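You operate a simulated robot arm through the tools that you are given. There is no shell and no other tool.

The job below is to be done with a simulated robot arm. You get a single attempt, and the scene is never put back.

## Task
Lock the seesaw level and brake the windmill with one sail straight up.
Fine: move the plank from above; tighten its screw.
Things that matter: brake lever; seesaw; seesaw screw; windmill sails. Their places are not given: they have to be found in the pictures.

Only the result counts: the job must be done as asked and must still hold three seconds after the hand-in. Knocking over, shifting, dropping, spilling or breaking anything else fails it.

## Robot
A 6-joint arm with a two-finger gripper, fixed in place. Base frame: the origin is on the floor under the middle of its stand, x ahead of it, y to its left, z up. Lengths are in m, angles in rad, forces in N, time in s.
It reaches about 1.572 m from its shoulder. Its first joint turns from -2.897 to 2.897 rad. Payload 2.45 kg.
The tool frame sits at the grasp point between the pads (the TCP): z along the fingers, y along the line on which they close. The tips reach 0.02 m beyond it. The gripper opens to 0.14 m; its body begins 0.168 m behind the TCP.
Orientation is that of the tool frame in the base frame, as [roll, pitch, yaw] about the fixed x, y, z axes, in that order (R = Rz(yaw) Ry(pitch) Rx(roll)). With the fingers straight down and closing along the base's y, the tool's x points along the base's -x, its y along +y and its z along -z.

## Interface
- The arm moves only by the tool drive_tool. Its argument "steps" is one flat list of numbers, 6 for each row, row after row: the shift along the tool's x, y, z in units of 50 mm (1.0 is 50 mm), then the turn, a rotation vector about the tool's x, y, z in units of 8 degrees (1.0 is 8 degrees). In form: [x, y, z, wx, wy, wz, x, y, z, wx, wy, wz, ...]. A call has 1 to 20 rows; each row shifts and turns the commanded pose from where the row before left it, along the tool's axes as they then stand. "fingers" is the closure, from 0 (fully open) to 1 (shut), set as the call begins (left out, the last holds). A call with a number of a shift or a turn outside -1 to 1 is refused whole. A row lasts 0.2 s, in which the tool goes at most 0.05 m and 0.15 rad; a call with a longer step from one row to the next is refused whole, and so is a gripper value outside its range. A pose out of reach is approached as far as the arm can. The call stops where the force on the tool passes 50 N (or 10 N more than at its start, if that is more) or the arm is blocked; 0.2 s more then pass. Each finger travels about 0.045 m/s and halts on what it meets, pressing with about 38 N; the grip force reading is that of the motor and also rises with nothing between the fingers. The clock runs only during rows and for 0.2 s after the last one: add rows that do not move to give the fingers time. It gives the time, the measured TCP pose, the force on the tool (base axes), the opening and the grip force at its end, in the units of the frame above (readings bear some noise), with the torque about the TCP (base axes, N m) and any sound that the robot's microphone picked up.
- Cameras (640 x 400 px; columns grow to the right, rows downward): "scene" is fixed at [0.219, -0.6515, 1.235]; the picture's right is [0.58, -0.81, 0.00], its down [-0.25, -0.18, -0.95] and it looks along [0.77, 0.56, -0.30] (base axes); focal length 353 px, centre (320, 200). "wrist" rides on the gripper at [0.078, 0.011, -0.209] in the tool frame; the picture's right is [-0.14, 0.99, 0.00], its down [-0.92, -0.13, -0.37] and it looks along [-0.37, -0.05, 0.93] (tool axes); focal length 280 px, centre (320, 200).
- capture(camera): a new picture of that camera. It takes no simulated time.
- pixel_to_xyz(camera, pixels): for up to 12 pixels [column, row] of the newest picture of that camera ("zoom" is the newest enlarged one), the place [x, y, z] in the base frame of the surface seen there, good to about 0.003 m. It takes no simulated time.
- close_up(camera, box): a new picture of the part [left, top, right, bottom] of that camera's present view, enlarged. It takes no simulated time.
- job_done(): hands the job in; it is judged then, once.

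Open the gripper and draw the arm clear of the work before you hand the job in, unless the task says otherwise.

The tools are called after ">>>" as name(argument=value, ...) on one line, values as JSON. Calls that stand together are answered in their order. drive_tool: Moves the arm, as the interface text tells. Its arguments: {"type":"object","properties":{"steps":{"type":"array","items":{"type":"number"}},"fingers":{"type":"number"}},"required":["steps"]} The other tools are called the same way: capture (camera) takes a picture; pixel_to_xyz (camera, pixels) gives the place of the surface under pixels of a picture; close_up (camera, box) takes an enlarged picture of a part of a camera's view; job_done () hands the job in.

At the start:

```text
clock: 0.0
eef_pos: [0.7328, 0.0404, 1.0303]
ee_rot: [3.142, 0.001, -3.141]
wrist_force: [-1.0, -0.7, -0.1]
wrist_torque: [0.0, 0.01, 0.01]
opening: 0.14
gripper_force: 0.0
```

scene: 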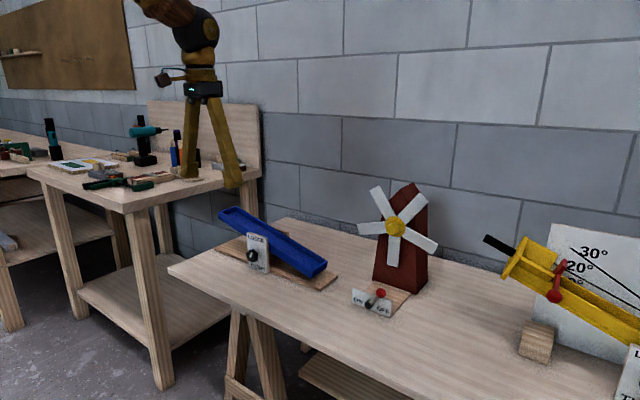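
wrist: 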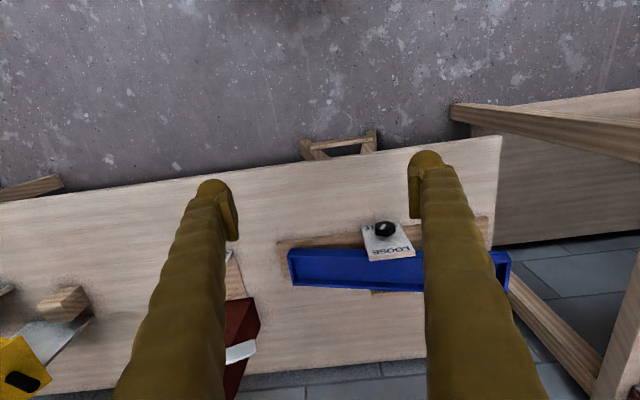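

The scene shows the blue seesaw around (270,245), its black screw at (251,256), windmill at (395,228) and brake lever with red knob at (380,293). I take close-ups of each.

>>> close_up(camera="scene", box=[200, 190, 350, 300])

>>> close_up(camera="scene", box=[330, 170, 460, 320])

>>> capture(camera="scene")

>>> capture(camera="wrist")

```text
3.64 times, centred on (275, 245) of scene
```

zoom: 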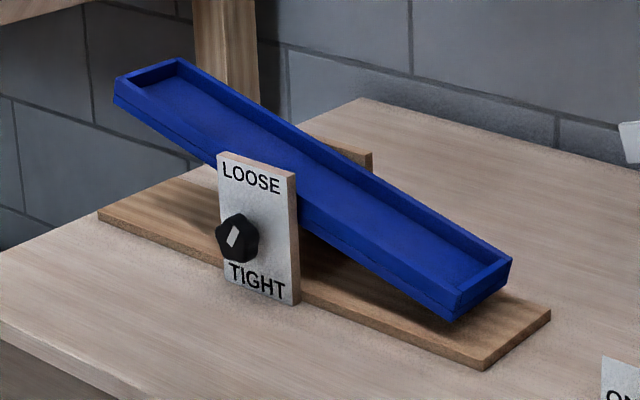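

```text
2.67 times, centred on (395, 245) of scene
```

zoom: 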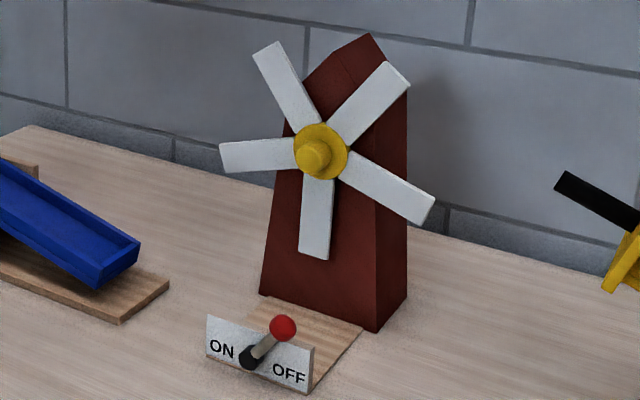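

```text
taken
```

scene: 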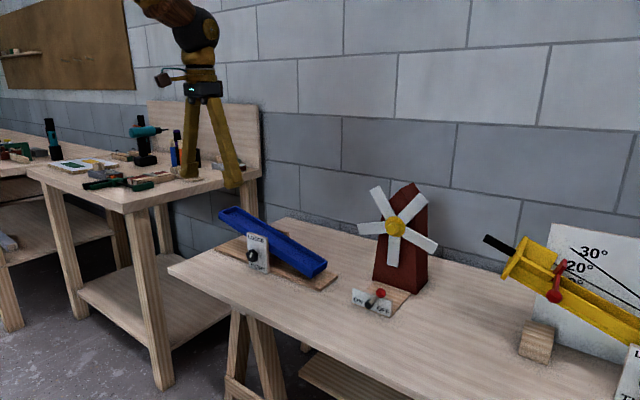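

```text
taken
```

wrist: 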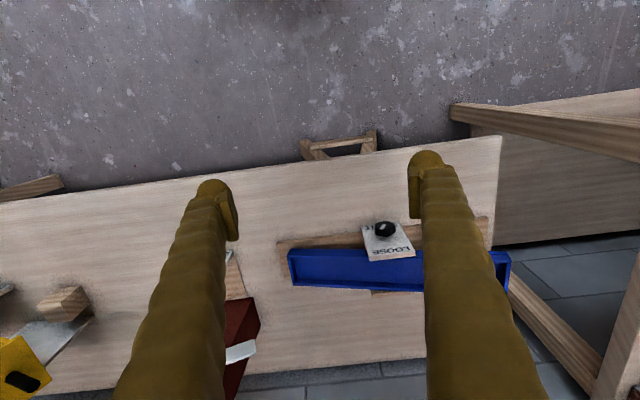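

Five sails, one pointing nearly straight down; the brake lever leans towards OFF. I measure points on the seesaw, its screw plate and knob in the scene picture.

>>> close_up(camera="scene", box=[200, 190, 350, 300])

>>> pixel_to_xyz(camera="zoom", pixels=[[236, 238], [222, 158], [290, 178], [296, 300], [224, 280], [118, 90], [176, 64], [460, 300], [508, 262], [275, 215], [485, 362], [102, 214]])

>>> pixel_to_xyz(camera="scene", pixels=[[380, 293], [370, 304], [354, 294], [391, 312], [394, 228], [377, 190], [424, 205], [434, 246], [393, 258], [362, 228], [410, 290], [340, 320]])

```text
3.64 times, centred on (275, 245) of scene
```

zoom: 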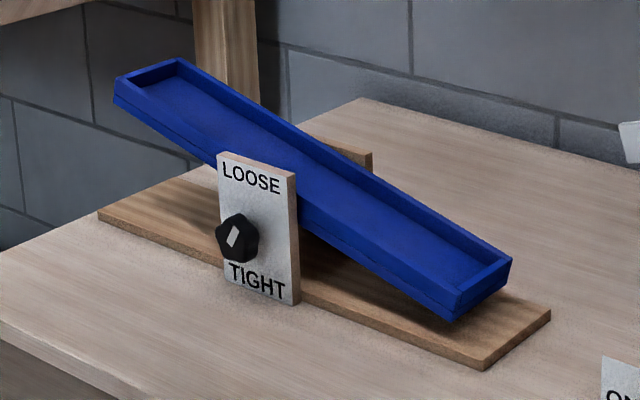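

```text
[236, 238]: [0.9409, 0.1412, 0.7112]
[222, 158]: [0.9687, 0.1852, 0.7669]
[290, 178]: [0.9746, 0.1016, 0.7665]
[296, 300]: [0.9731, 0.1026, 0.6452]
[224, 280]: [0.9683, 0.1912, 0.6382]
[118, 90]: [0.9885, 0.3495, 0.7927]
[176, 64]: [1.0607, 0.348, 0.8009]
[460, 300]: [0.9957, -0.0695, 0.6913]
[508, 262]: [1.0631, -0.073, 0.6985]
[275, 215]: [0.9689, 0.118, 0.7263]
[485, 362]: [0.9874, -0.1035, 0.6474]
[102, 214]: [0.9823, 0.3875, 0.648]
```

```text
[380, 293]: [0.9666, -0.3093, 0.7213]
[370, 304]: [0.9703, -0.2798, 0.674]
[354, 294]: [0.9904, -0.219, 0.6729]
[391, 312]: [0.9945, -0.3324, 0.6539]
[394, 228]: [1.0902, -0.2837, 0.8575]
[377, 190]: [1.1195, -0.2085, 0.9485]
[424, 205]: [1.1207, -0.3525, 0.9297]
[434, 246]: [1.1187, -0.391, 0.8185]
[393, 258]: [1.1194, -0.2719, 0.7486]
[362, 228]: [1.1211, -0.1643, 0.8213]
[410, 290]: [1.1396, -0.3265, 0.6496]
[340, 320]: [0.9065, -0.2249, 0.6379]
```

Table top is near z 0.638, the screw at about (0.94, 0.143, 0.711), hub at about (1.09, -0.283, 0.857). I take tighter zooms of the screw and lever, and measure the table edge.

>>> close_up(camera="scene", box=[235, 225, 283, 275])

>>> pixel_to_xyz(camera="zoom", pixels=[[250, 250], [230, 250], [200, 250], [290, 250], [250, 200], [250, 300], [270, 210], [235, 285], [310, 300]])

>>> pixel_to_xyz(camera="scene", pixels=[[172, 270], [230, 300], [300, 337], [360, 371], [410, 184], [405, 187], [420, 195], [388, 196], [385, 285], [425, 290], [374, 284]])

>>> close_up(camera="scene", box=[340, 275, 420, 325])

```text
8.00 times, centred on (259, 250) of scene
```

zoom: 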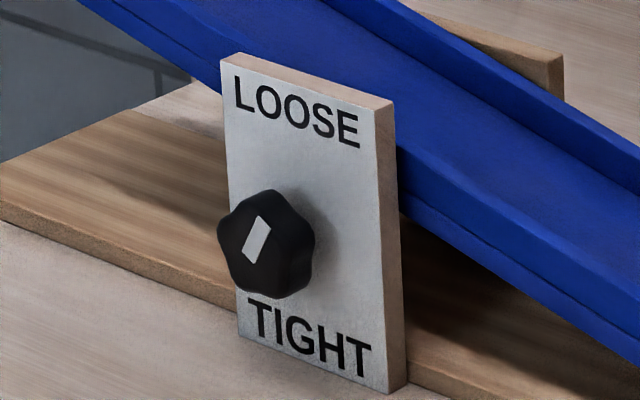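

```text
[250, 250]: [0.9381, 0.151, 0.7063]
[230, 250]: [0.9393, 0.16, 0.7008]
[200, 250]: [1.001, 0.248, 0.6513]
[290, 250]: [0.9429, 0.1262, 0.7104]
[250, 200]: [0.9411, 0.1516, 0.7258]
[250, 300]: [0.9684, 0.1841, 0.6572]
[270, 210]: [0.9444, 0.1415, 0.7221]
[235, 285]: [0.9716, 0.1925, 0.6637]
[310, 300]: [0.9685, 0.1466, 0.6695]
```

```text
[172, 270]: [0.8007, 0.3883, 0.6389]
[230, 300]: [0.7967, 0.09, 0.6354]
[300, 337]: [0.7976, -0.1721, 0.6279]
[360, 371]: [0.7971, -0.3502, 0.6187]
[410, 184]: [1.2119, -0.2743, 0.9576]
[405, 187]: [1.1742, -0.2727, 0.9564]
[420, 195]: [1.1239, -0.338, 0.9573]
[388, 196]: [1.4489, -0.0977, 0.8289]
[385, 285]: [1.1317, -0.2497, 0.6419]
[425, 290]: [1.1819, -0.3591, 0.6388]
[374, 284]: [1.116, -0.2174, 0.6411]
```

```text
8.00 times, centred on (380, 300) of scene
```

zoom: 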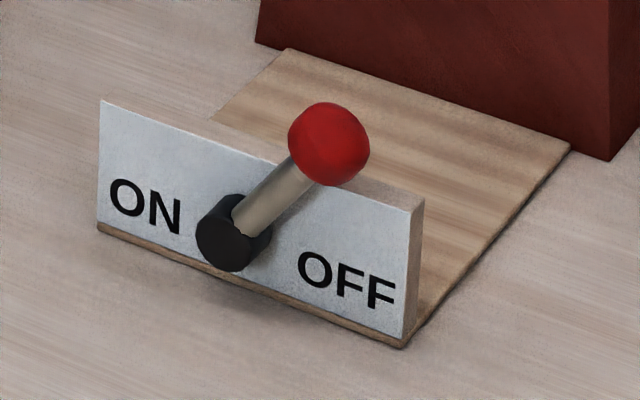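

Table edge is at x 0.80, the screw axis near y 0.146, z 0.711 with its white mark about 28° clockwise of vertical, and the lever leans to OFF. I close the fingers and move above the high end of the plank (around x 1.025, y 0.31).

>>> drive_tool(steps=[-0.65, 0.6, 0, 0, 0, 0, -0.65, 0.6, 0, 0, 0, 0, -0.65, 0.6, 0, 0, 0, 0, -0.65, 0.6, 0, 0, 0, 0, -0.65, 0.6, 0, 0, 0, 0, -0.65, 0.6, 0, 0, 0, 0, -0.65, 0.6, 0, 0, 0, 0, -0.65, 0.6, 0, 0, 0, 0, -0.65, 0.6, 0, 0, 0, 0, 0, 0, 1, 0, 0, 0, 0, 0, 1, 0, 0, 0], fingers=1)

```text
clock: 2.4
eef_pos: [1.0256, 0.3114, 0.9312]
ee_rot: [-3.141, 0.002, -3.141]
wrist_force: [0.5, 0.0, 0.2]
wrist_torque: [0.02, -0.03, 0.0]
opening: 0.0002
gripper_force: 29.3
```

The arm is at (1.026, 0.311, 0.931), fingers shut. I look at the scene to check it is above the tray end.

>>> capture(camera="scene")

>>> close_up(camera="scene", box=[170, 140, 350, 300])

>>> capture(camera="wrist")

```text
taken
```

scene: 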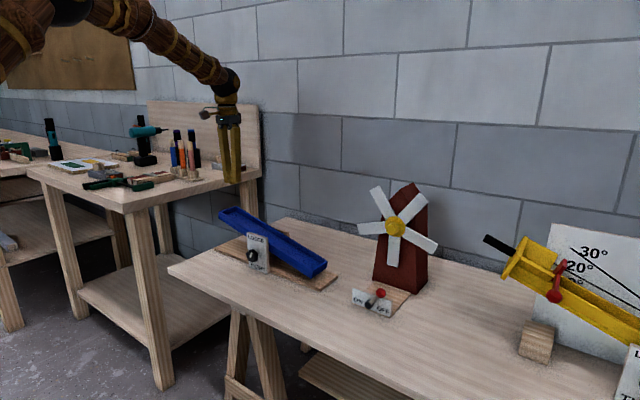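

```text
2.50 times, centred on (260, 220) of scene
```

zoom: 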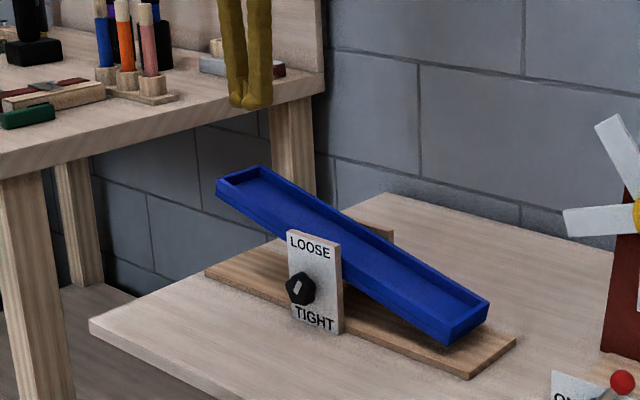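

```text
taken
```

wrist: 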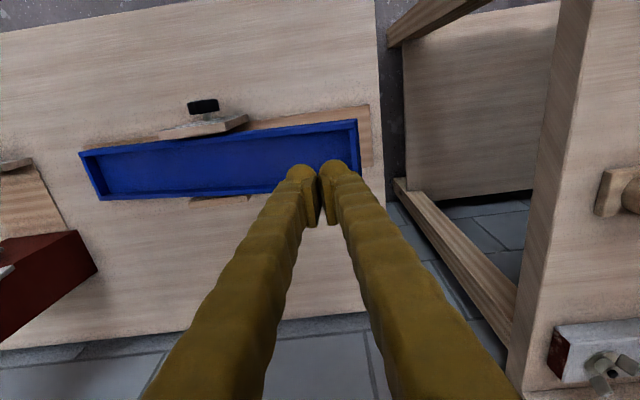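

The closed fingers hang over the left end of the tray. I check how close the higher bench on the left is before going down, and the tray points in the wrist picture.

>>> pixel_to_xyz(camera="scene", pixels=[[258, 168], [242, 182], [150, 208], [236, 188], [220, 212], [240, 205]])

>>> pixel_to_xyz(camera="wrist", pixels=[[530, 200], [560, 60], [357, 122], [270, 150], [150, 170], [82, 155], [100, 198], [340, 140], [505, 395], [300, 130], [245, 190]])

```text
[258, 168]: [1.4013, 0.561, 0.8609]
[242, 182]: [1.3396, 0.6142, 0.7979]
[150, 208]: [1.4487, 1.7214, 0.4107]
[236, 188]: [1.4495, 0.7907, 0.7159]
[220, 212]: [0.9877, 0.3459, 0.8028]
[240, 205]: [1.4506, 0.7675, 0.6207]
```

```text
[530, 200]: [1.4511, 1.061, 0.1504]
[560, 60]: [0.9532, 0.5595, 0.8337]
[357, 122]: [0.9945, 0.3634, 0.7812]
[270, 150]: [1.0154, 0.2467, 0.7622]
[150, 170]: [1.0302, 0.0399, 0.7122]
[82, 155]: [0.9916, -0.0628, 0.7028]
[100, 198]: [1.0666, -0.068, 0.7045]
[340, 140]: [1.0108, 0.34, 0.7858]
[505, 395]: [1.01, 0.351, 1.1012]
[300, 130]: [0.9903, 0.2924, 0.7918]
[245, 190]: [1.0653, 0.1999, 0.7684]
```

The bench edge is at y 0.56, well away, and the tray floor slopes 13.7° (z 0.762 at y 0.247 to 0.712 at y 0.04). I go down to just above the floor, then press slowly to a few millimetres short of level.

>>> drive_tool(steps=[0, 0, 0.8, 0, 0, 0, 0, 0, 0.8, 0, 0, 0, 0, 0, 0.6, 0, 0, 0, 0, 0, 0.15, 0, 0, 0, 0, 0, 0.15, 0, 0, 0, 0, 0, 0.1, 0, 0, 0, 0, 0, 0.1, 0, 0, 0, 0, 0, 0.1, 0, 0, 0, 0, 0, 0.1, 0, 0, 0, 0, 0, 0.1, 0, 0, 0])

>>> close_up(camera="scene", box=[170, 140, 350, 300])

```text
clock: 4.6
eef_pos: [1.0258, 0.3127, 0.78]
ee_rot: [3.141, 0.002, 3.142]
wrist_force: [0.3, -0.6, 0.1]
wrist_torque: [0.0, 0.02, -0.01]
opening: 0.0002
gripper_force: 29.4
```

```text
2.50 times, centred on (260, 220) of scene
```

zoom: 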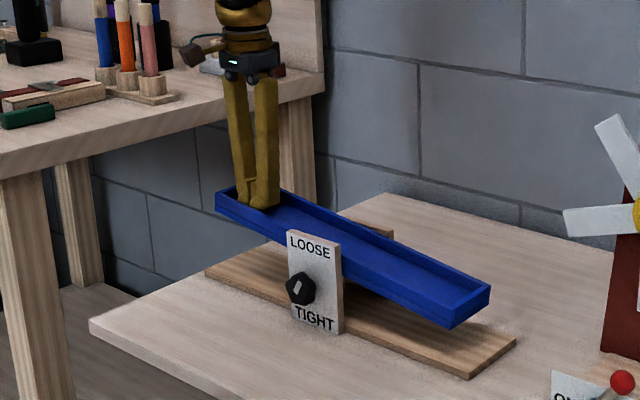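

The plank is moving down with almost no force (TCP z 0.780). I keep lowering in small steps.

>>> drive_tool(steps=[0, 0, 0.08, 0, 0, 0, 0, 0, 0.08, 0, 0, 0, 0, 0, 0.08, 0, 0, 0, 0, 0, 0.08, 0, 0, 0, 0, 0, 0, 0, 0, 0])

>>> close_up(camera="scene", box=[200, 180, 340, 290])

>>> capture(camera="wrist")

```text
clock: 5.8
eef_pos: [1.0259, 0.3113, 0.7633]
ee_rot: [-3.141, -0.001, 3.141]
wrist_force: [-0.2, -0.4, -0.2]
wrist_torque: [-0.03, 0.05, 0.0]
opening: 0.0002
gripper_force: 29.2
```

```text
3.64 times, centred on (270, 235) of scene
```

zoom: 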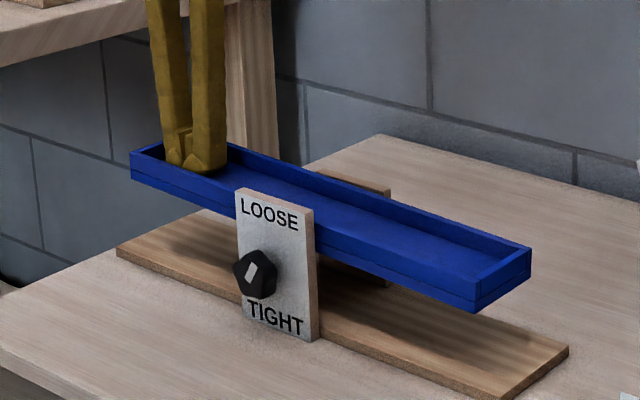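

```text
taken
```

wrist: 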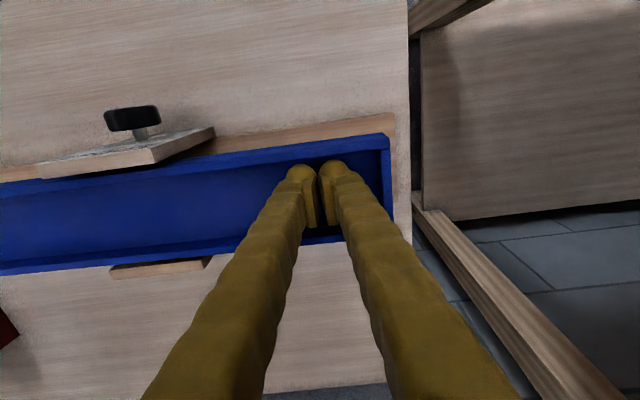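

The plank is now close to level. I measure rim points along its length in the zoomed scene picture.

>>> pixel_to_xyz(camera="zoom", pixels=[[133, 158], [180, 177], [220, 191], [340, 238], [400, 261], [440, 277], [472, 288], [160, 144], [250, 155], [350, 190], [450, 224], [525, 252]])

>>> pixel_to_xyz(camera="zoom", pixels=[[250, 180], [300, 197], [350, 215], [400, 235], [450, 254], [475, 265], [131, 170], [180, 190], [220, 204], [340, 252], [400, 275], [460, 297]])

```text
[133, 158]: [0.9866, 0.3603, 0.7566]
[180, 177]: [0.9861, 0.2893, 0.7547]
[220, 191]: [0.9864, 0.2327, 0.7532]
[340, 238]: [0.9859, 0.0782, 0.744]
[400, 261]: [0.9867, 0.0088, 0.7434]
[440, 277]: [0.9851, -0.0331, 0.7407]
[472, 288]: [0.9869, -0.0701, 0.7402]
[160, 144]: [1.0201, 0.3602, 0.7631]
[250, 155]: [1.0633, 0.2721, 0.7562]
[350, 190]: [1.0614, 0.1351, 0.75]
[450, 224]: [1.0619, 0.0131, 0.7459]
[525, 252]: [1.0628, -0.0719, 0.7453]
```

```text
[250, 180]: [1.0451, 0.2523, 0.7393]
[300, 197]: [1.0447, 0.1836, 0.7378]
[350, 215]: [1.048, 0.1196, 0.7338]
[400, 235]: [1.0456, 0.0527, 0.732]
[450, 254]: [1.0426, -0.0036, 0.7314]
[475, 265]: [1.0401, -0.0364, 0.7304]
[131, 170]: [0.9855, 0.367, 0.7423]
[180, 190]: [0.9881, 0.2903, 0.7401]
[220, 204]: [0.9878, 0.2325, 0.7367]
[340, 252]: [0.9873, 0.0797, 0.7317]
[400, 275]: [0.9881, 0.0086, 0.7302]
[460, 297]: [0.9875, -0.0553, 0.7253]
```

Rim and floor still slope about 2° (z 0.7566 at y 0.36 to 0.7402 at y -0.07). I lower another ~5 mm.

>>> drive_tool(steps=[0, 0, 0.05, 0, 0, 0, 0, 0, 0.05, 0, 0, 0, 0, 0, 0, 0, 0, 0])

>>> close_up(camera="scene", box=[200, 180, 340, 290])

>>> pixel_to_xyz(camera="zoom", pixels=[[134, 162], [180, 180], [220, 194], [340, 237], [400, 260], [440, 274], [472, 286], [280, 168], [310, 178], [350, 191], [450, 223], [525, 249]])

>>> pixel_to_xyz(camera="zoom", pixels=[[250, 180], [275, 190], [300, 197], [325, 206], [350, 215], [375, 224], [400, 233], [425, 242], [450, 252], [475, 262]])

```text
clock: 6.6
eef_pos: [1.0264, 0.3108, 0.7584]
ee_rot: [3.14, 0.0, -3.141]
wrist_force: [-0.9, 0.2, -0.4]
wrist_torque: [0.02, 0.01, 0.0]
opening: 0.0
gripper_force: 29.0
```

```text
3.64 times, centred on (270, 235) of scene
```

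zoom: 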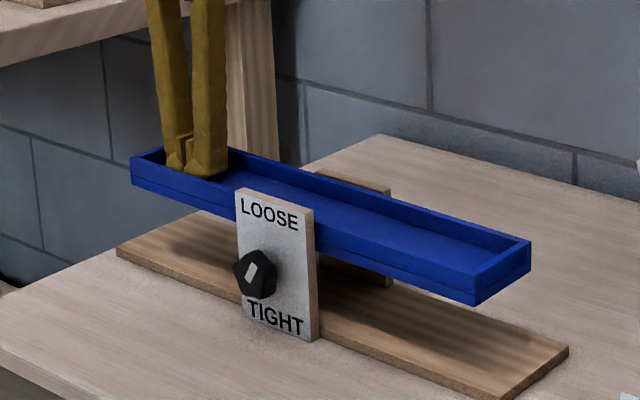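

```text
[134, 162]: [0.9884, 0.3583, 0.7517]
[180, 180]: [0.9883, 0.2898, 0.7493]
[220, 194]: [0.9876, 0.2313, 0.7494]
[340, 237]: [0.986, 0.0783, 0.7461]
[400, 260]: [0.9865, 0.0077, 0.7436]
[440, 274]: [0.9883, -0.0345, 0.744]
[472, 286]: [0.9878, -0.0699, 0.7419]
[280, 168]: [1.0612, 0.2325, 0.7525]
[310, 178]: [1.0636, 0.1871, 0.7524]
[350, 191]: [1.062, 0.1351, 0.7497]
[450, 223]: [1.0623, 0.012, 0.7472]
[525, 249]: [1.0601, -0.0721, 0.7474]
```

```text
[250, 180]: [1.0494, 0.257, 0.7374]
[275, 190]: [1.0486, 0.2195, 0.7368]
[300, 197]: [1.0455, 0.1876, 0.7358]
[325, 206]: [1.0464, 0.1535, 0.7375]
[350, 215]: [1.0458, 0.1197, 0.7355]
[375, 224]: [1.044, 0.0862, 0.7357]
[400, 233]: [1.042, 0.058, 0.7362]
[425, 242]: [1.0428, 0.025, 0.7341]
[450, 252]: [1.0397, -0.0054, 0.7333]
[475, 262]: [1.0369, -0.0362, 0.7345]
```

Floor slope is now only about 0.6° to 1°. I sample more floor points at both ends to get the tilt precisely.

>>> pixel_to_xyz(camera="zoom", pixels=[[245, 175], [240, 180], [235, 182], [250, 185], [255, 182], [260, 178], [265, 185], [245, 183], [252, 177], [258, 188], [270, 183], [248, 172]])

>>> pixel_to_xyz(camera="zoom", pixels=[[440, 260], [450, 262], [460, 264], [470, 266], [465, 258], [455, 254], [445, 250], [475, 260], [480, 258], [470, 252], [460, 250], [450, 258]])

>>> pixel_to_xyz(camera="zoom", pixels=[[140, 245], [160, 248], [180, 255], [150, 252], [480, 350], [500, 360], [520, 355], [470, 360], [200, 262], [440, 352], [510, 370], [170, 240]])

```text
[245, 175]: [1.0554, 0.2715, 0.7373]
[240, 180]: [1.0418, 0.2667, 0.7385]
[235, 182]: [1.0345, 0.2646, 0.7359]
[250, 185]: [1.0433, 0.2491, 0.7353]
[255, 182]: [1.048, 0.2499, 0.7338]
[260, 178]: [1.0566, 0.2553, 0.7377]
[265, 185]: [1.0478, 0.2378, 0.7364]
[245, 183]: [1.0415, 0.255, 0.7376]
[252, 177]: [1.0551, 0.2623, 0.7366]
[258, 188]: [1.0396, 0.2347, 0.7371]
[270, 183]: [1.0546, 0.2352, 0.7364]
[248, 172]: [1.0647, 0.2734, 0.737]
```

```text
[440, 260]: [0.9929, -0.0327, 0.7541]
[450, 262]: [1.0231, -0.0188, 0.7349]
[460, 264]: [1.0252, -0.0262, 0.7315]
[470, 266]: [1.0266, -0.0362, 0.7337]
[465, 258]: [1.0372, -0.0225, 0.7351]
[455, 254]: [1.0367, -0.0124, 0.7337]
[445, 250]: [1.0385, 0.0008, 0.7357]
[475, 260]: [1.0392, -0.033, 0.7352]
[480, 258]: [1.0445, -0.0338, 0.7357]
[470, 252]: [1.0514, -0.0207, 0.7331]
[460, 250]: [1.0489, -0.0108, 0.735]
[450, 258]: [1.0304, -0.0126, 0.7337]
```

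```text
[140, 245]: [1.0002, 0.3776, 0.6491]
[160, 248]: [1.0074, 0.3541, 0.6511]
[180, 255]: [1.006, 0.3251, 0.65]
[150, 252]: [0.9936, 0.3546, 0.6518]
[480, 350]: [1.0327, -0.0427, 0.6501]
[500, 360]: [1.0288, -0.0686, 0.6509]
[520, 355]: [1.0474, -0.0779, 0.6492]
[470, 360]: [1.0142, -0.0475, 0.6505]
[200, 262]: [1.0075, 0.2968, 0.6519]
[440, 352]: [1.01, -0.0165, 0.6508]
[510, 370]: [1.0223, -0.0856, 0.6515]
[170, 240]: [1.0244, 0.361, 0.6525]
```

Left floor mean 0.7366, right 0.7343, so about 0.45° remains. I press 1.3 mm more and then lift away.

>>> drive_tool(steps=[0, 0, 0.026, 0, 0, 0, 0, 0, 0, 0, 0, 0, 0, 0, 0, 0, 0, 0])

>>> drive_tool(steps=[0, 0, -0.1, 0, 0, 0, 0, 0, -0.3, 0, 0, 0, 0, 0, -1, 0, 0, 0, 0, 0, -1, 0, 0, 0, 0, 0, -1, 0, 0, 0])

>>> close_up(camera="scene", box=[200, 180, 340, 290])

>>> pixel_to_xyz(camera="zoom", pixels=[[245, 175], [240, 180], [235, 182], [250, 185], [255, 182], [260, 178], [200, 170], [190, 160], [180, 165], [210, 172], [220, 165], [200, 155]])

>>> pixel_to_xyz(camera="zoom", pixels=[[455, 262], [460, 264], [470, 266], [465, 258], [455, 254], [445, 250], [475, 260], [480, 258], [470, 252], [460, 250], [450, 258], [485, 264]])

```text
clock: 7.4
eef_pos: [1.0255, 0.3115, 0.7567]
ee_rot: [3.141, 0.0, -3.14]
wrist_force: [-0.3, 0.4, 0.5]
wrist_torque: [0.01, -0.03, 0.0]
opening: 0.0001
gripper_force: 28.9
```

```text
clock: 8.6
eef_pos: [1.0226, 0.3111, 0.9243]
ee_rot: [3.14, 0.0, -3.141]
wrist_force: [-0.2, -0.4, -0.4]
wrist_torque: [0.0, 0.0, 0.01]
opening: 0.0
gripper_force: 29.0
```

```text
3.64 times, centred on (270, 235) of scene
```

zoom: 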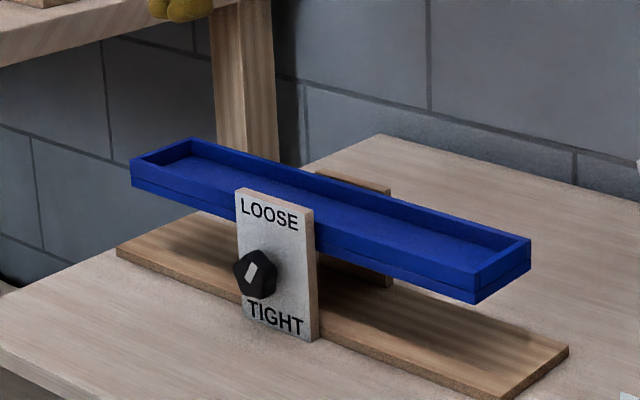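

```text
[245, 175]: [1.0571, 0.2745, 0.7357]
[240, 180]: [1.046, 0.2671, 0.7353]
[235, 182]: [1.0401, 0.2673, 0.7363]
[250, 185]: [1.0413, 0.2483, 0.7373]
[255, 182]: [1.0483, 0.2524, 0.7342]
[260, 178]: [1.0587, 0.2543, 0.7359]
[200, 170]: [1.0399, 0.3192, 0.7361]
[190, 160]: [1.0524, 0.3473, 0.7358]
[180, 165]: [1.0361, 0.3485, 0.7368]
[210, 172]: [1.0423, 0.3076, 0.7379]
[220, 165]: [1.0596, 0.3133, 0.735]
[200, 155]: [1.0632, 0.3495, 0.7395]
```

```text
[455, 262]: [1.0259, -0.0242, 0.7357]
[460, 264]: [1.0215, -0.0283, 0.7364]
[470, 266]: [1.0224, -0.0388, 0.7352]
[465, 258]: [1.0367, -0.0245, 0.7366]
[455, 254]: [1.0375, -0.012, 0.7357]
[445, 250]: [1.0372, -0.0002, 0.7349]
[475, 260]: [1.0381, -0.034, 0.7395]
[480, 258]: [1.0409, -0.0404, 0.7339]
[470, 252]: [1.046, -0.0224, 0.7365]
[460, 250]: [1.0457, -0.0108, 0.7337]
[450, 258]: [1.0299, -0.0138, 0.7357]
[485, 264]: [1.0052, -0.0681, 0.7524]
```

Both ends now read z 0.736, so the plank is level and stays put with the fingers off. I back away in front of the table and turn the fingers to point forward (+x), opening them part way.

>>> drive_tool(steps=[0.81, -0.55, 0, 0, 0, 0, 0.81, -0.55, 0, 0, 0, 0, 0.81, -0.55, 0, 0, 0, 0, 0.81, -0.55, 0, 0, 0, 0, 0.81, -0.55, 0, 0, 0, 0, 0.81, -0.55, 0, 0, 0, 0, 0, 0, 0, 0, -0.9375, 0, 0, 0, 0, 0, -0.9375, 0, 0, 0, 0, 0, -0.9375, 0, 0, 0, 0, 0, -0.9375, 0, 0, 0, 0, 0, -0.9375, 0, 0, 0, 0, 0, -0.9375, 0], fingers=0.4)

>>> capture(camera="scene")

>>> capture(camera="wrist")

```text
clock: 11.2
eef_pos: [0.7819, 0.1344, 0.9257]
ee_rot: [-3.124, 0.643, 3.104]
wrist_force: [0.9, -0.2, 1.0]
wrist_torque: [-0.05, 0.22, 0.05]
opening: 0.0841
gripper_force: 0.0
out of reach, approached as far as the arm can: row 11, 12
```

```text
taken
```

scene: 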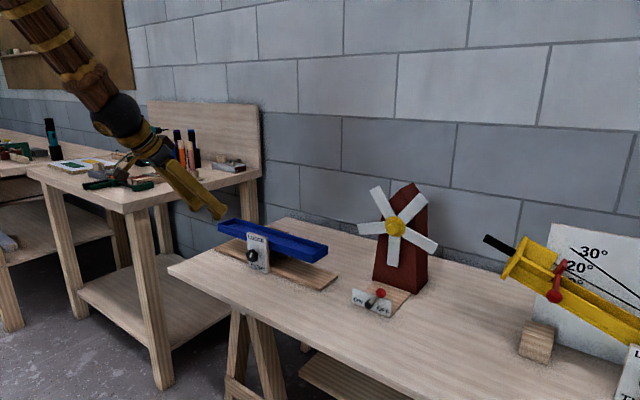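

```text
taken
```

wrist: 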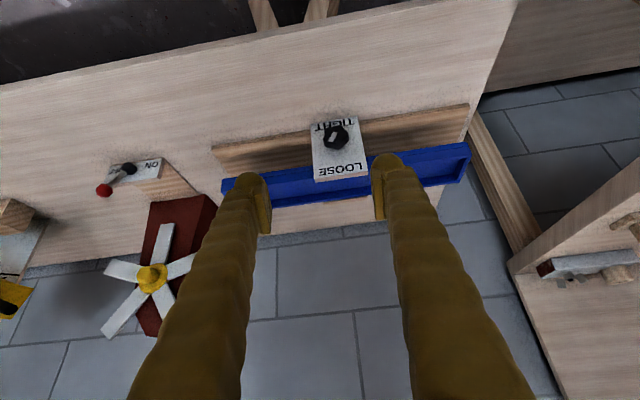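

The wrist cannot tilt forward beyond about 37° here (rows 11, 12 out of reach), so I will work the screw from above instead: fingers straddling the knob, turning about the screw's axis. I undo the tilt first.

>>> drive_tool(steps=[0, 0, 0, 0, 0.9375, 0, 0, 0, 0, 0, 0.9375, 0, 0, 0, 0, 0, 0.9375, 0, 0, 0, 0, 0, 0.9375, 0, 0, 0, 0, 0, 0.9375, 0, 0, 0, 0, 0, 0.9375, 0, 0, 0, 0, 0, 0, 0])

>>> capture(camera="wrist")

```text
clock: 12.8
eef_pos: [0.7858, 0.1279, 0.9263]
ee_rot: [-3.097, -0.07, 3.107]
wrist_force: [-0.1, 0.1, -0.7]
wrist_torque: [-0.04, -0.01, -0.04]
opening: 0.0842
gripper_force: 0.0
out of reach, approached as far as the arm can: row 1
```

```text
taken
```

wrist: 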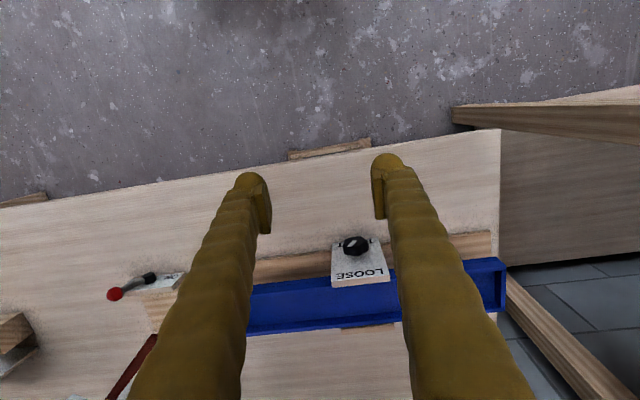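

A small rotation error remains (0.045, 0.07, 0.035 rad in the tool frame). I correct it, and measure the knob from this wrist view (knob at (355,245)).

>>> drive_tool(steps=[0, 0, 0, -0.32, -0.5, -0.248, 0, 0, 0, 0, 0, 0])

>>> close_up(camera="wrist", box=[310, 200, 430, 275])

```text
clock: 13.4
eef_pos: [0.7866, 0.1273, 0.9262]
ee_rot: [3.14, 0.0, 3.141]
wrist_force: [0.2, 0.4, -0.5]
wrist_torque: [-0.04, 0.03, 0.01]
opening: 0.0845
gripper_force: 0.1
```

```text
5.33 times, centred on (370, 238) of wrist
```

zoom: 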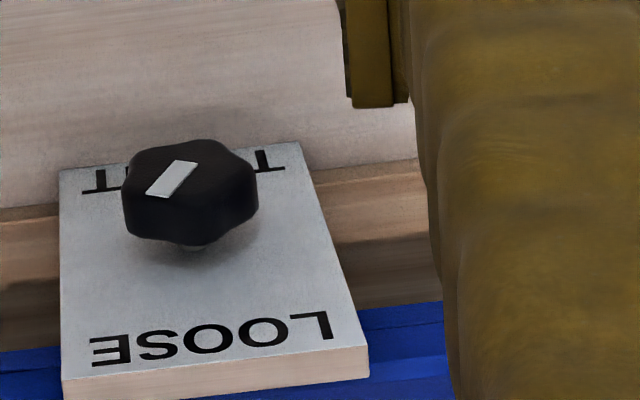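

The knob is a lobed star standing off the plate on a short shaft. I measure its front face, edges and the plate.

>>> pixel_to_xyz(camera="zoom", pixels=[[175, 178], [130, 180], [235, 165], [180, 145], [190, 215], [125, 215], [255, 205], [190, 240], [70, 300], [340, 270], [150, 375], [200, 260]])

```text
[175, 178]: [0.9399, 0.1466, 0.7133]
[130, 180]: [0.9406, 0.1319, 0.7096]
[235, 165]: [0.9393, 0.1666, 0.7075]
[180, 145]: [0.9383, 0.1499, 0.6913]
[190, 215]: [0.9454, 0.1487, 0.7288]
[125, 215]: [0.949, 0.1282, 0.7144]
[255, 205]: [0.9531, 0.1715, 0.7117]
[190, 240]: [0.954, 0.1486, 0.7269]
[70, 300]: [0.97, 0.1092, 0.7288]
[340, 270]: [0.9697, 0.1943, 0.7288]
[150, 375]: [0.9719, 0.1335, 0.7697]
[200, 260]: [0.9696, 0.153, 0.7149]
```

Knob centre is about (0.947, 0.148, 0.711), 16 mm thick and 43 mm across, plate face at x 0.970. I lean the gripper 40° towards +y (body to the left) so I can turn it clockwise about the screw axis, with fingers opened to about 0.07.

>>> drive_tool(steps=[0, 0, 0, 1, 0, 0, 0, 0, 0, 1, 0, 0, 0, 0, 0, 1, 0, 0, 0, 0, 0, 1, 0, 0, 0, 0, 0, 1, 0, 0, 0, 0, 0, 0, 0, 0], fingers=0.5)

```text
clock: 14.8
eef_pos: [0.7861, 0.127, 0.9271]
ee_rot: [-2.445, 0.0, 3.141]
wrist_force: [-0.1, 0.2, 0.2]
wrist_torque: [0.0, -0.01, -0.03]
opening: 0.07
gripper_force: 0.1
```

The 40° lean works. I move to the pre-grasp point up along the tool axis from the knob.

>>> drive_tool(steps=[-0.63, 0.616, 0.006, 0, 0, 0, -0.63, 0.616, 0.006, 0, 0, 0, -0.63, 0.616, 0.006, 0, 0, 0, -0.63, 0.616, 0.006, 0, 0, 0, -0.63, 0.616, 0.006, 0, 0, 0, 0, 0, 0, 0, 0, 0])

>>> capture(camera="wrist")

>>> capture(camera="scene")

```text
clock: 16.2
eef_pos: [0.9422, 0.2473, 0.8262]
ee_rot: [-2.445, 0.0, 3.141]
wrist_force: [0.7, -0.4, -0.3]
wrist_torque: [0.03, -0.03, 0.02]
opening: 0.0698
gripper_force: 0.0
```

```text
taken
```

wrist: 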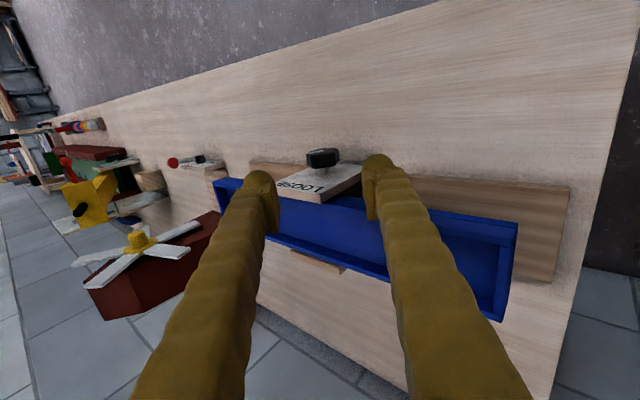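

```text
taken
```

scene: 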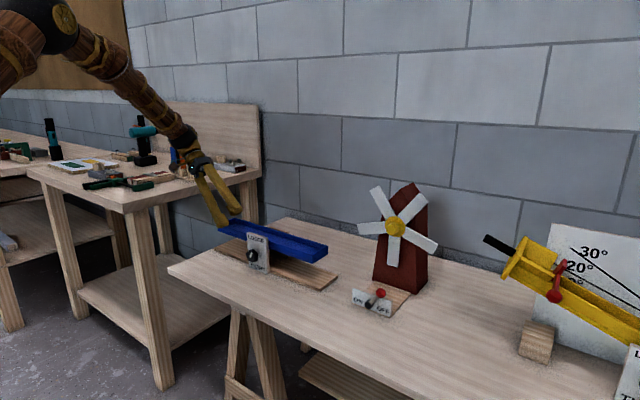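

The path down the tool axis is clear. I slide the fingers down to straddle the knob, ending with the TCP on the screw axis.

>>> drive_tool(steps=[-0.01, -0.01, 0.8, 0, 0, 0, -0.01, -0.01, 0.8, 0, 0, 0, -0.01, -0.01, 0.7, 0, 0, 0, -0.01, -0.01, 0.4, 0, 0, 0, 0, 0, 0.3, 0, 0, 0, 0, 0, 0.04, 0, 0, 0, 0, 0, 0, 0, 0, 0])

>>> close_up(camera="wrist", box=[220, 110, 420, 235])

>>> close_up(camera="scene", box=[190, 180, 320, 290])

```text
clock: 17.8
eef_pos: [0.9445, 0.1465, 0.7107]
ee_rot: [-2.444, 0.0, 3.142]
wrist_force: [-0.6, -0.5, 0.5]
wrist_torque: [-0.02, -0.01, 0.03]
opening: 0.07
gripper_force: 0.0
```

```text
3.20 times, centred on (320, 172) of wrist
```

zoom: 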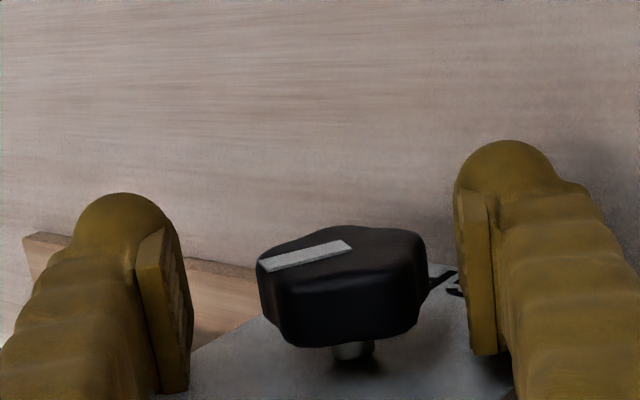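

```text
3.64 times, centred on (255, 235) of scene
```

zoom: 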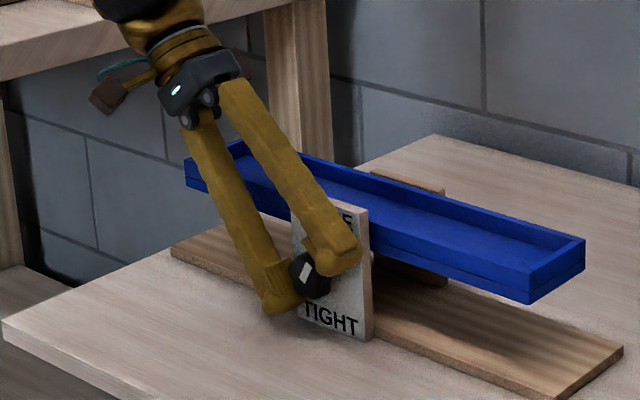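

The knob sits centred between the pads. I close on it with still rows.

>>> drive_tool(steps=[0, 0, 0, 0, 0, 0, 0, 0, 0, 0, 0, 0, 0, 0, 0, 0, 0, 0, 0, 0, 0, 0, 0, 0], fingers=1)

>>> close_up(camera="wrist", box=[220, 110, 420, 235])

>>> close_up(camera="scene", box=[190, 180, 320, 290])

```text
clock: 18.7
eef_pos: [0.9455, 0.1519, 0.7073]
ee_rot: [-2.45, -0.001, -3.14]
wrist_force: [7.8, 16.1, -17.8]
wrist_torque: [0.09, -0.02, 0.05]
opening: 0.0403
gripper_force: 37.1
stopped in row 4: the force on the tool passed its limit at 55 N (the readings are from after the stop); the commanded pose is now the measured one
```

```text
3.20 times, centred on (320, 172) of wrist
```

zoom: 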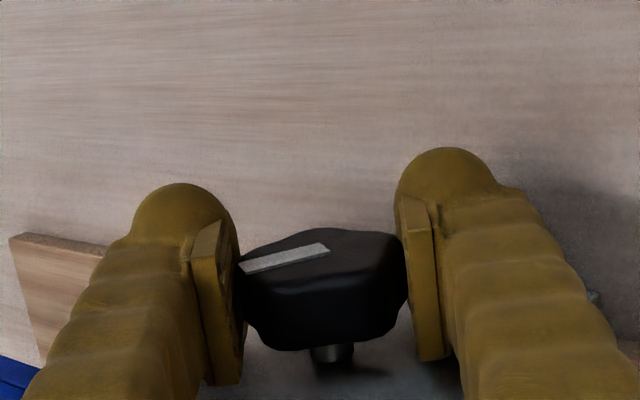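

```text
3.64 times, centred on (255, 235) of scene
```

zoom: 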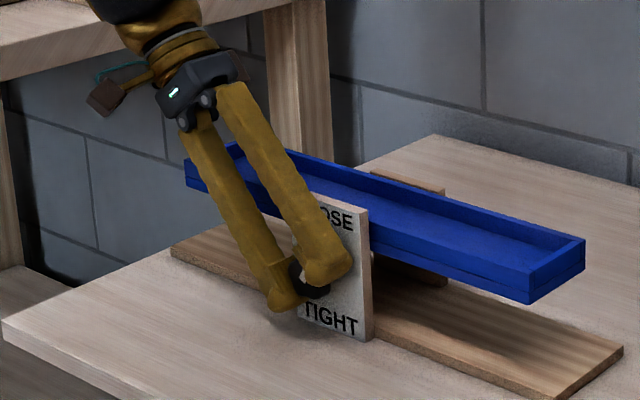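

The grip (opening 0.0403) pulled the arm about 6 mm along tool +y, leaving ~24 N on it. I shift 2 mm along tool +y to relieve the load and read again.

>>> drive_tool(steps=[0, 0.04, 0, 0, 0, 0, 0, 0, 0, 0, 0, 0])

```text
clock: 19.3
eef_pos: [0.9451, 0.1503, 0.7059]
ee_rot: [-2.449, 0.0, -3.139]
wrist_force: [14.8, 3.0, -16.0]
wrist_torque: [0.02, -0.05, 0.09]
opening: 0.0403
gripper_force: 44.7
```

Forces remain along +x (15 N), tool +y (13 N) and tool +z (10 N). I shift a couple of millimetres in those directions to unload the grip.

>>> drive_tool(steps=[-0.04, 0.04, 0.03, 0, 0, 0, 0, 0, 0, 0, 0, 0])

```text
clock: 20.0
eef_pos: [0.946, 0.1505, 0.7067]
ee_rot: [-2.445, -0.003, 3.141]
wrist_force: [-7.8, 0.7, 9.6]
wrist_torque: [0.02, 0.21, -0.1]
opening: 0.04
gripper_force: 44.7
stopped in row 2: the force on the tool passed its limit at 52 N (the readings are from after the stop); the commanded pose is now the measured one
```

The grip is stiff; the residual is now small. I look closely at the knob and plank before turning.

>>> close_up(camera="scene", box=[235, 225, 283, 275])

>>> close_up(camera="wrist", box=[270, 160, 370, 222])

```text
8.00 times, centred on (259, 250) of scene
```

zoom: 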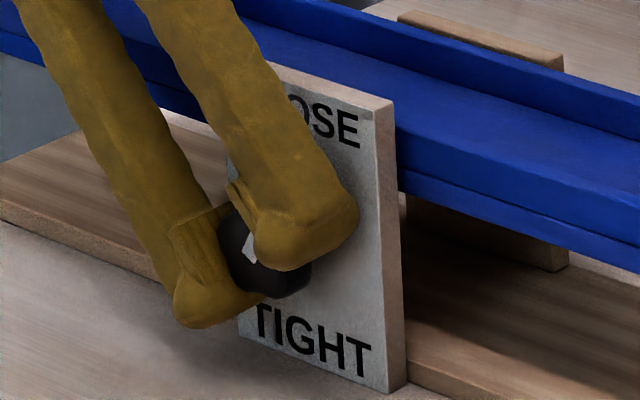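

```text
6.40 times, centred on (320, 191) of wrist
```

zoom: 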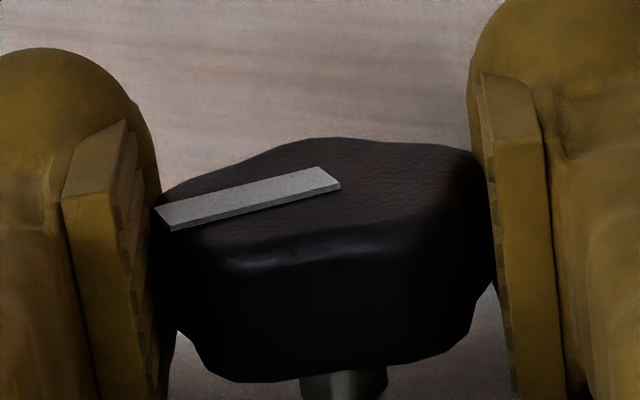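

The pointer end on the knob lies at the left pad (pointing up and towards -y), so clockwise is towards TIGHT. I turn a first 8° about tool -x in small rows and read the forces.

>>> drive_tool(steps=[0, 0, 0, -0.25, 0, 0, 0, 0, 0, -0.25, 0, 0, 0, 0, 0, -0.25, 0, 0, 0, 0, 0, -0.25, 0, 0, 0, 0, 0, 0, 0, 0])

```text
clock: 21.2
eef_pos: [0.9453, 0.1525, 0.7079]
ee_rot: [-2.587, 0.001, 3.141]
wrist_force: [-9.7, -1.5, 28.6]
wrist_torque: [-0.05, 0.03, -0.26]
opening: 0.0401
gripper_force: 45.1
```

Turning by 8° gave +29 N in z, suggesting the axis lies about 5 mm to -y of the TCP. I unload by 1 mm up and continue turning 8° about the corrected axis.

>>> drive_tool(steps=[0.008, -0.0105, -0.017, 0, 0, 0, 0, -0.003, -0.0025, -0.25, 0, 0, 0, -0.003, -0.0025, -0.25, 0, 0, 0, -0.003, -0.0025, -0.25, 0, 0, 0, -0.003, -0.0025, -0.25, 0, 0, 0, 0, 0, 0, 0, 0])

```text
clock: 22.6
eef_pos: [0.9452, 0.1515, 0.708]
ee_rot: [-2.727, -0.003, -3.141]
wrist_force: [27.2, -9.7, -18.2]
wrist_torque: [0.02, -0.07, 0.08]
opening: 0.0402
gripper_force: 44.4
```

Forces read (27, -10, -18) now; I hold still one row to see whether that is steady.

>>> drive_tool(steps=[0, 0, 0, 0, 0, 0])

>>> drive_tool(steps=[0, 0, 0, 0, 0, 0])

>>> close_up(camera="wrist", box=[270, 160, 370, 222])

>>> close_up(camera="scene", box=[190, 180, 320, 290])

```text
clock: 23.0
eef_pos: [0.9437, 0.151, 0.7075]
ee_rot: [-2.726, -0.002, 3.141]
wrist_force: [31.5, -10.9, -23.9]
wrist_torque: [0.03, -0.09, 0.01]
opening: 0.0402
gripper_force: 45.1
```

```text
clock: 23.4
eef_pos: [0.9452, 0.1521, 0.7075]
ee_rot: [-2.724, -0.002, -3.14]
wrist_force: [30.7, -13.0, -27.4]
wrist_torque: [-0.01, -0.04, 0.03]
opening: 0.0399
gripper_force: 44.8
```

```text
6.40 times, centred on (320, 191) of wrist
```

zoom: 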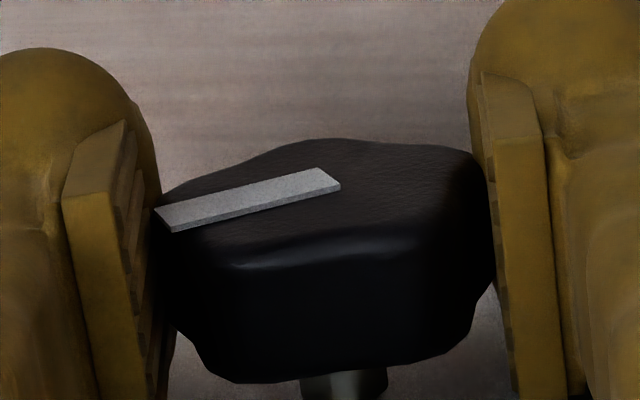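

```text
3.64 times, centred on (255, 235) of scene
```

zoom: 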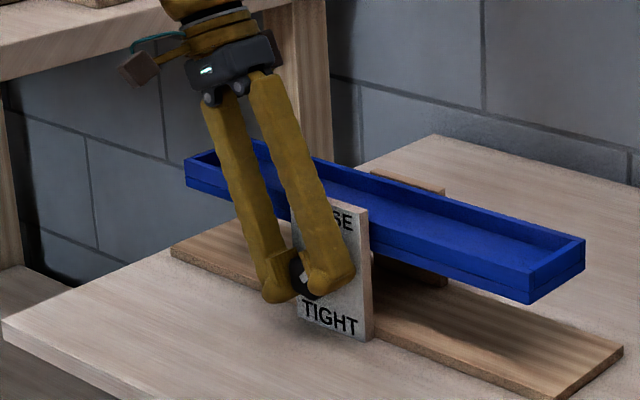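

The knob turns together with the pads, and the load creeps up only slowly. I shift slightly to unload and turn another 8° about the TCP itself.

>>> drive_tool(steps=[-0.008, 0.0005, 0.012, 0, 0, 0, 0, 0, 0, -0.5, 0, 0, 0, 0, 0, -0.5, 0, 0])

```text
clock: 24.2
eef_pos: [0.9448, 0.1509, 0.7083]
ee_rot: [-2.866, -0.002, 3.14]
wrist_force: [9.1, -12.4, -3.2]
wrist_torque: [-0.05, 0.09, -0.57]
opening: 0.04
gripper_force: 45.0
```

Forces dropped to about 16 N. I turn 16° more with a tiny -y correction.

>>> drive_tool(steps=[-0.002, -0.006, 0.002, -0.5, 0, 0, 0, 0, 0, -0.5, 0, 0, 0, 0, 0, -0.5, 0, 0, 0, 0, 0, -0.5, 0, 0])

```text
clock: 25.2
eef_pos: [0.944, 0.1494, 0.7084]
ee_rot: [3.137, -0.001, 3.14]
wrist_force: [-17.1, -26.2, 15.8]
wrist_torque: [-0.08, 0.15, -0.48]
opening: 0.0401
gripper_force: 44.2
```

Gripper is upright now, knob turned about 40° so far. I unload along (-x, -y, +z) and turn 16° more about an axis slightly to -y and below the TCP.

>>> drive_tool(steps=[0.004, -0.01, -0.006, -0.5, 0, 0, 0, -0.002, -0.003, -0.5, 0, 0, 0, -0.002, -0.003, -0.5, 0, 0, 0, -0.002, -0.003, -0.5, 0, 0])

>>> close_up(camera="scene", box=[190, 180, 320, 290])

```text
clock: 26.2
eef_pos: [0.9443, 0.1485, 0.7074]
ee_rot: [2.858, -0.001, 3.14]
wrist_force: [-17.7, -32.6, 2.3]
wrist_torque: [-0.13, 0.09, -0.12]
opening: 0.0401
gripper_force: 44.6
```

```text
3.64 times, centred on (255, 235) of scene
```

zoom: 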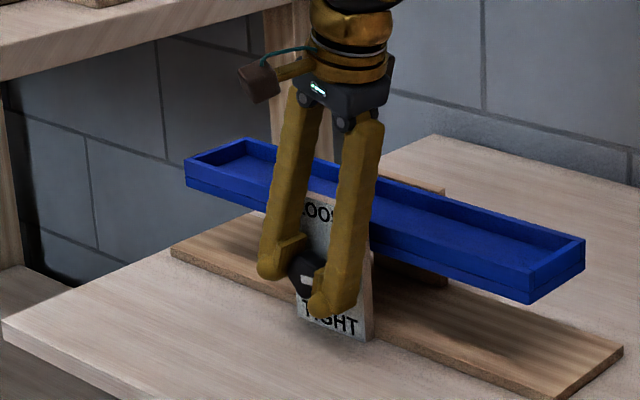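

Knob now turned about 56°, plank still level. I unload -x/-y and continue 16°.

>>> drive_tool(steps=[0.006, -0.014, -0.004, -0.5, 0, 0, 0, -0.004, -0.002, -0.5, 0, 0, 0, -0.004, -0.002, -0.5, 0, 0, 0, -0.004, -0.002, -0.5, 0, 0])

```text
clock: 27.2
eef_pos: [0.9449, 0.1483, 0.7076]
ee_rot: [2.58, -0.001, 3.141]
wrist_force: [-0.7, -22.3, -11.4]
wrist_torque: [-0.07, 0.4, -0.5]
opening: 0.0402
gripper_force: 45.1
```

Turned about 72°; loads moderate. I unload and turn 16° more.

>>> drive_tool(steps=[0, -0.0103, -0.0006, -0.5, 0, 0, 0, -0.003, 0, -0.5, 0, 0, 0, -0.003, 0, -0.5, 0, 0, 0, -0.003, 0, -0.5, 0, 0])

>>> close_up(camera="scene", box=[190, 180, 320, 290])

>>> close_up(camera="wrist", box=[270, 160, 370, 222])

```text
clock: 28.2
eef_pos: [0.9452, 0.1465, 0.7071]
ee_rot: [2.298, -0.001, 3.141]
wrist_force: [3.3, -11.7, -27.9]
wrist_torque: [-0.08, 0.28, -0.01]
opening: 0.04
gripper_force: 45.7
```

```text
3.64 times, centred on (255, 235) of scene
```

zoom: 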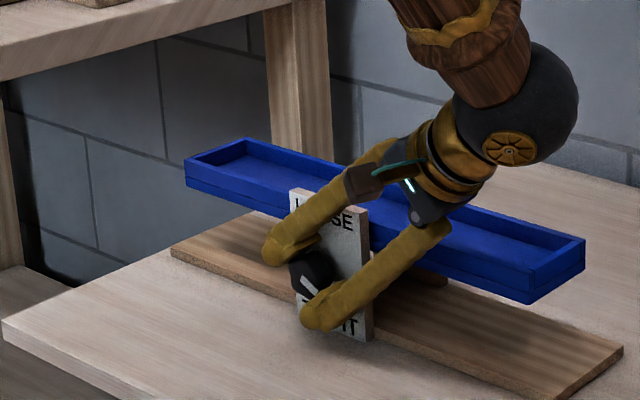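

```text
6.40 times, centred on (320, 191) of wrist
```

zoom: 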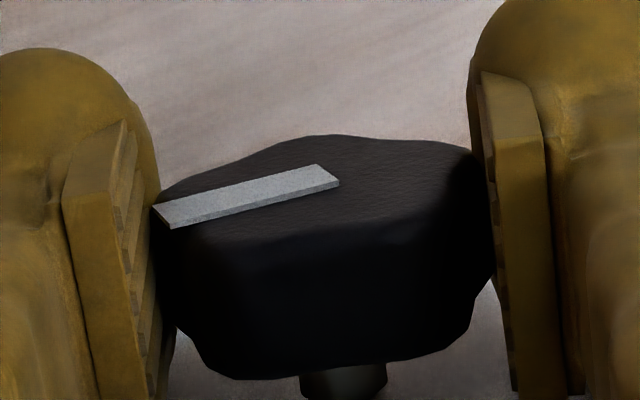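

Knob has turned about 88° with the grip (pointer now low and to -y, ~138°). The lean is near its useful limit, so I open, and back off straight along -x to regrasp.

>>> drive_tool(steps=[0, 0, 0, 0, 0, 0, 0, 0, 0, 0, 0, 0, 0, 0, 0, 0, 0, 0, 0, 0, 0, 0, 0, 0, 0.3, 0, 0, 0, 0, 0, 0.6, 0, 0, 0, 0, 0, 0.8, 0, 0, 0, 0, 0], fingers=0.5)

>>> close_up(camera="wrist", box=[220, 130, 420, 255])

>>> close_up(camera="scene", box=[190, 180, 320, 290])

```text
clock: 29.8
eef_pos: [0.8578, 0.1482, 0.7062]
ee_rot: [2.3, -0.002, 3.141]
wrist_force: [-0.2, -0.2, -0.1]
wrist_torque: [-0.03, -0.01, -0.01]
opening: 0.0698
gripper_force: 0.1
```

```text
3.20 times, centred on (320, 192) of wrist
```

zoom: 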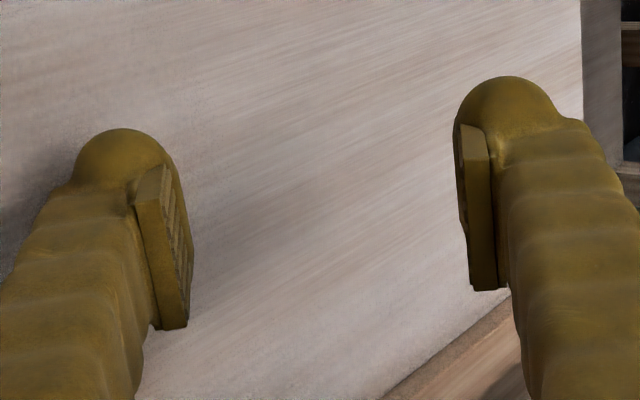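

```text
3.64 times, centred on (255, 235) of scene
```

zoom: 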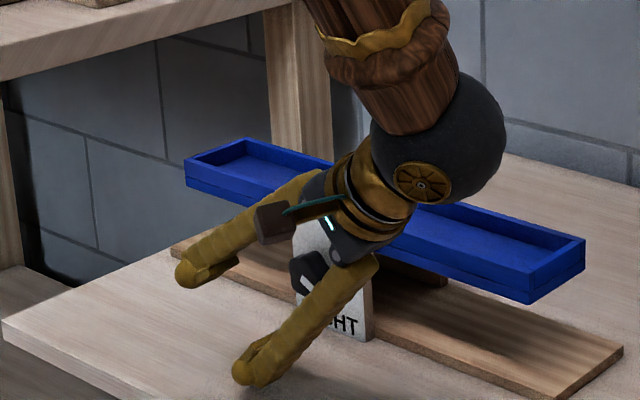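

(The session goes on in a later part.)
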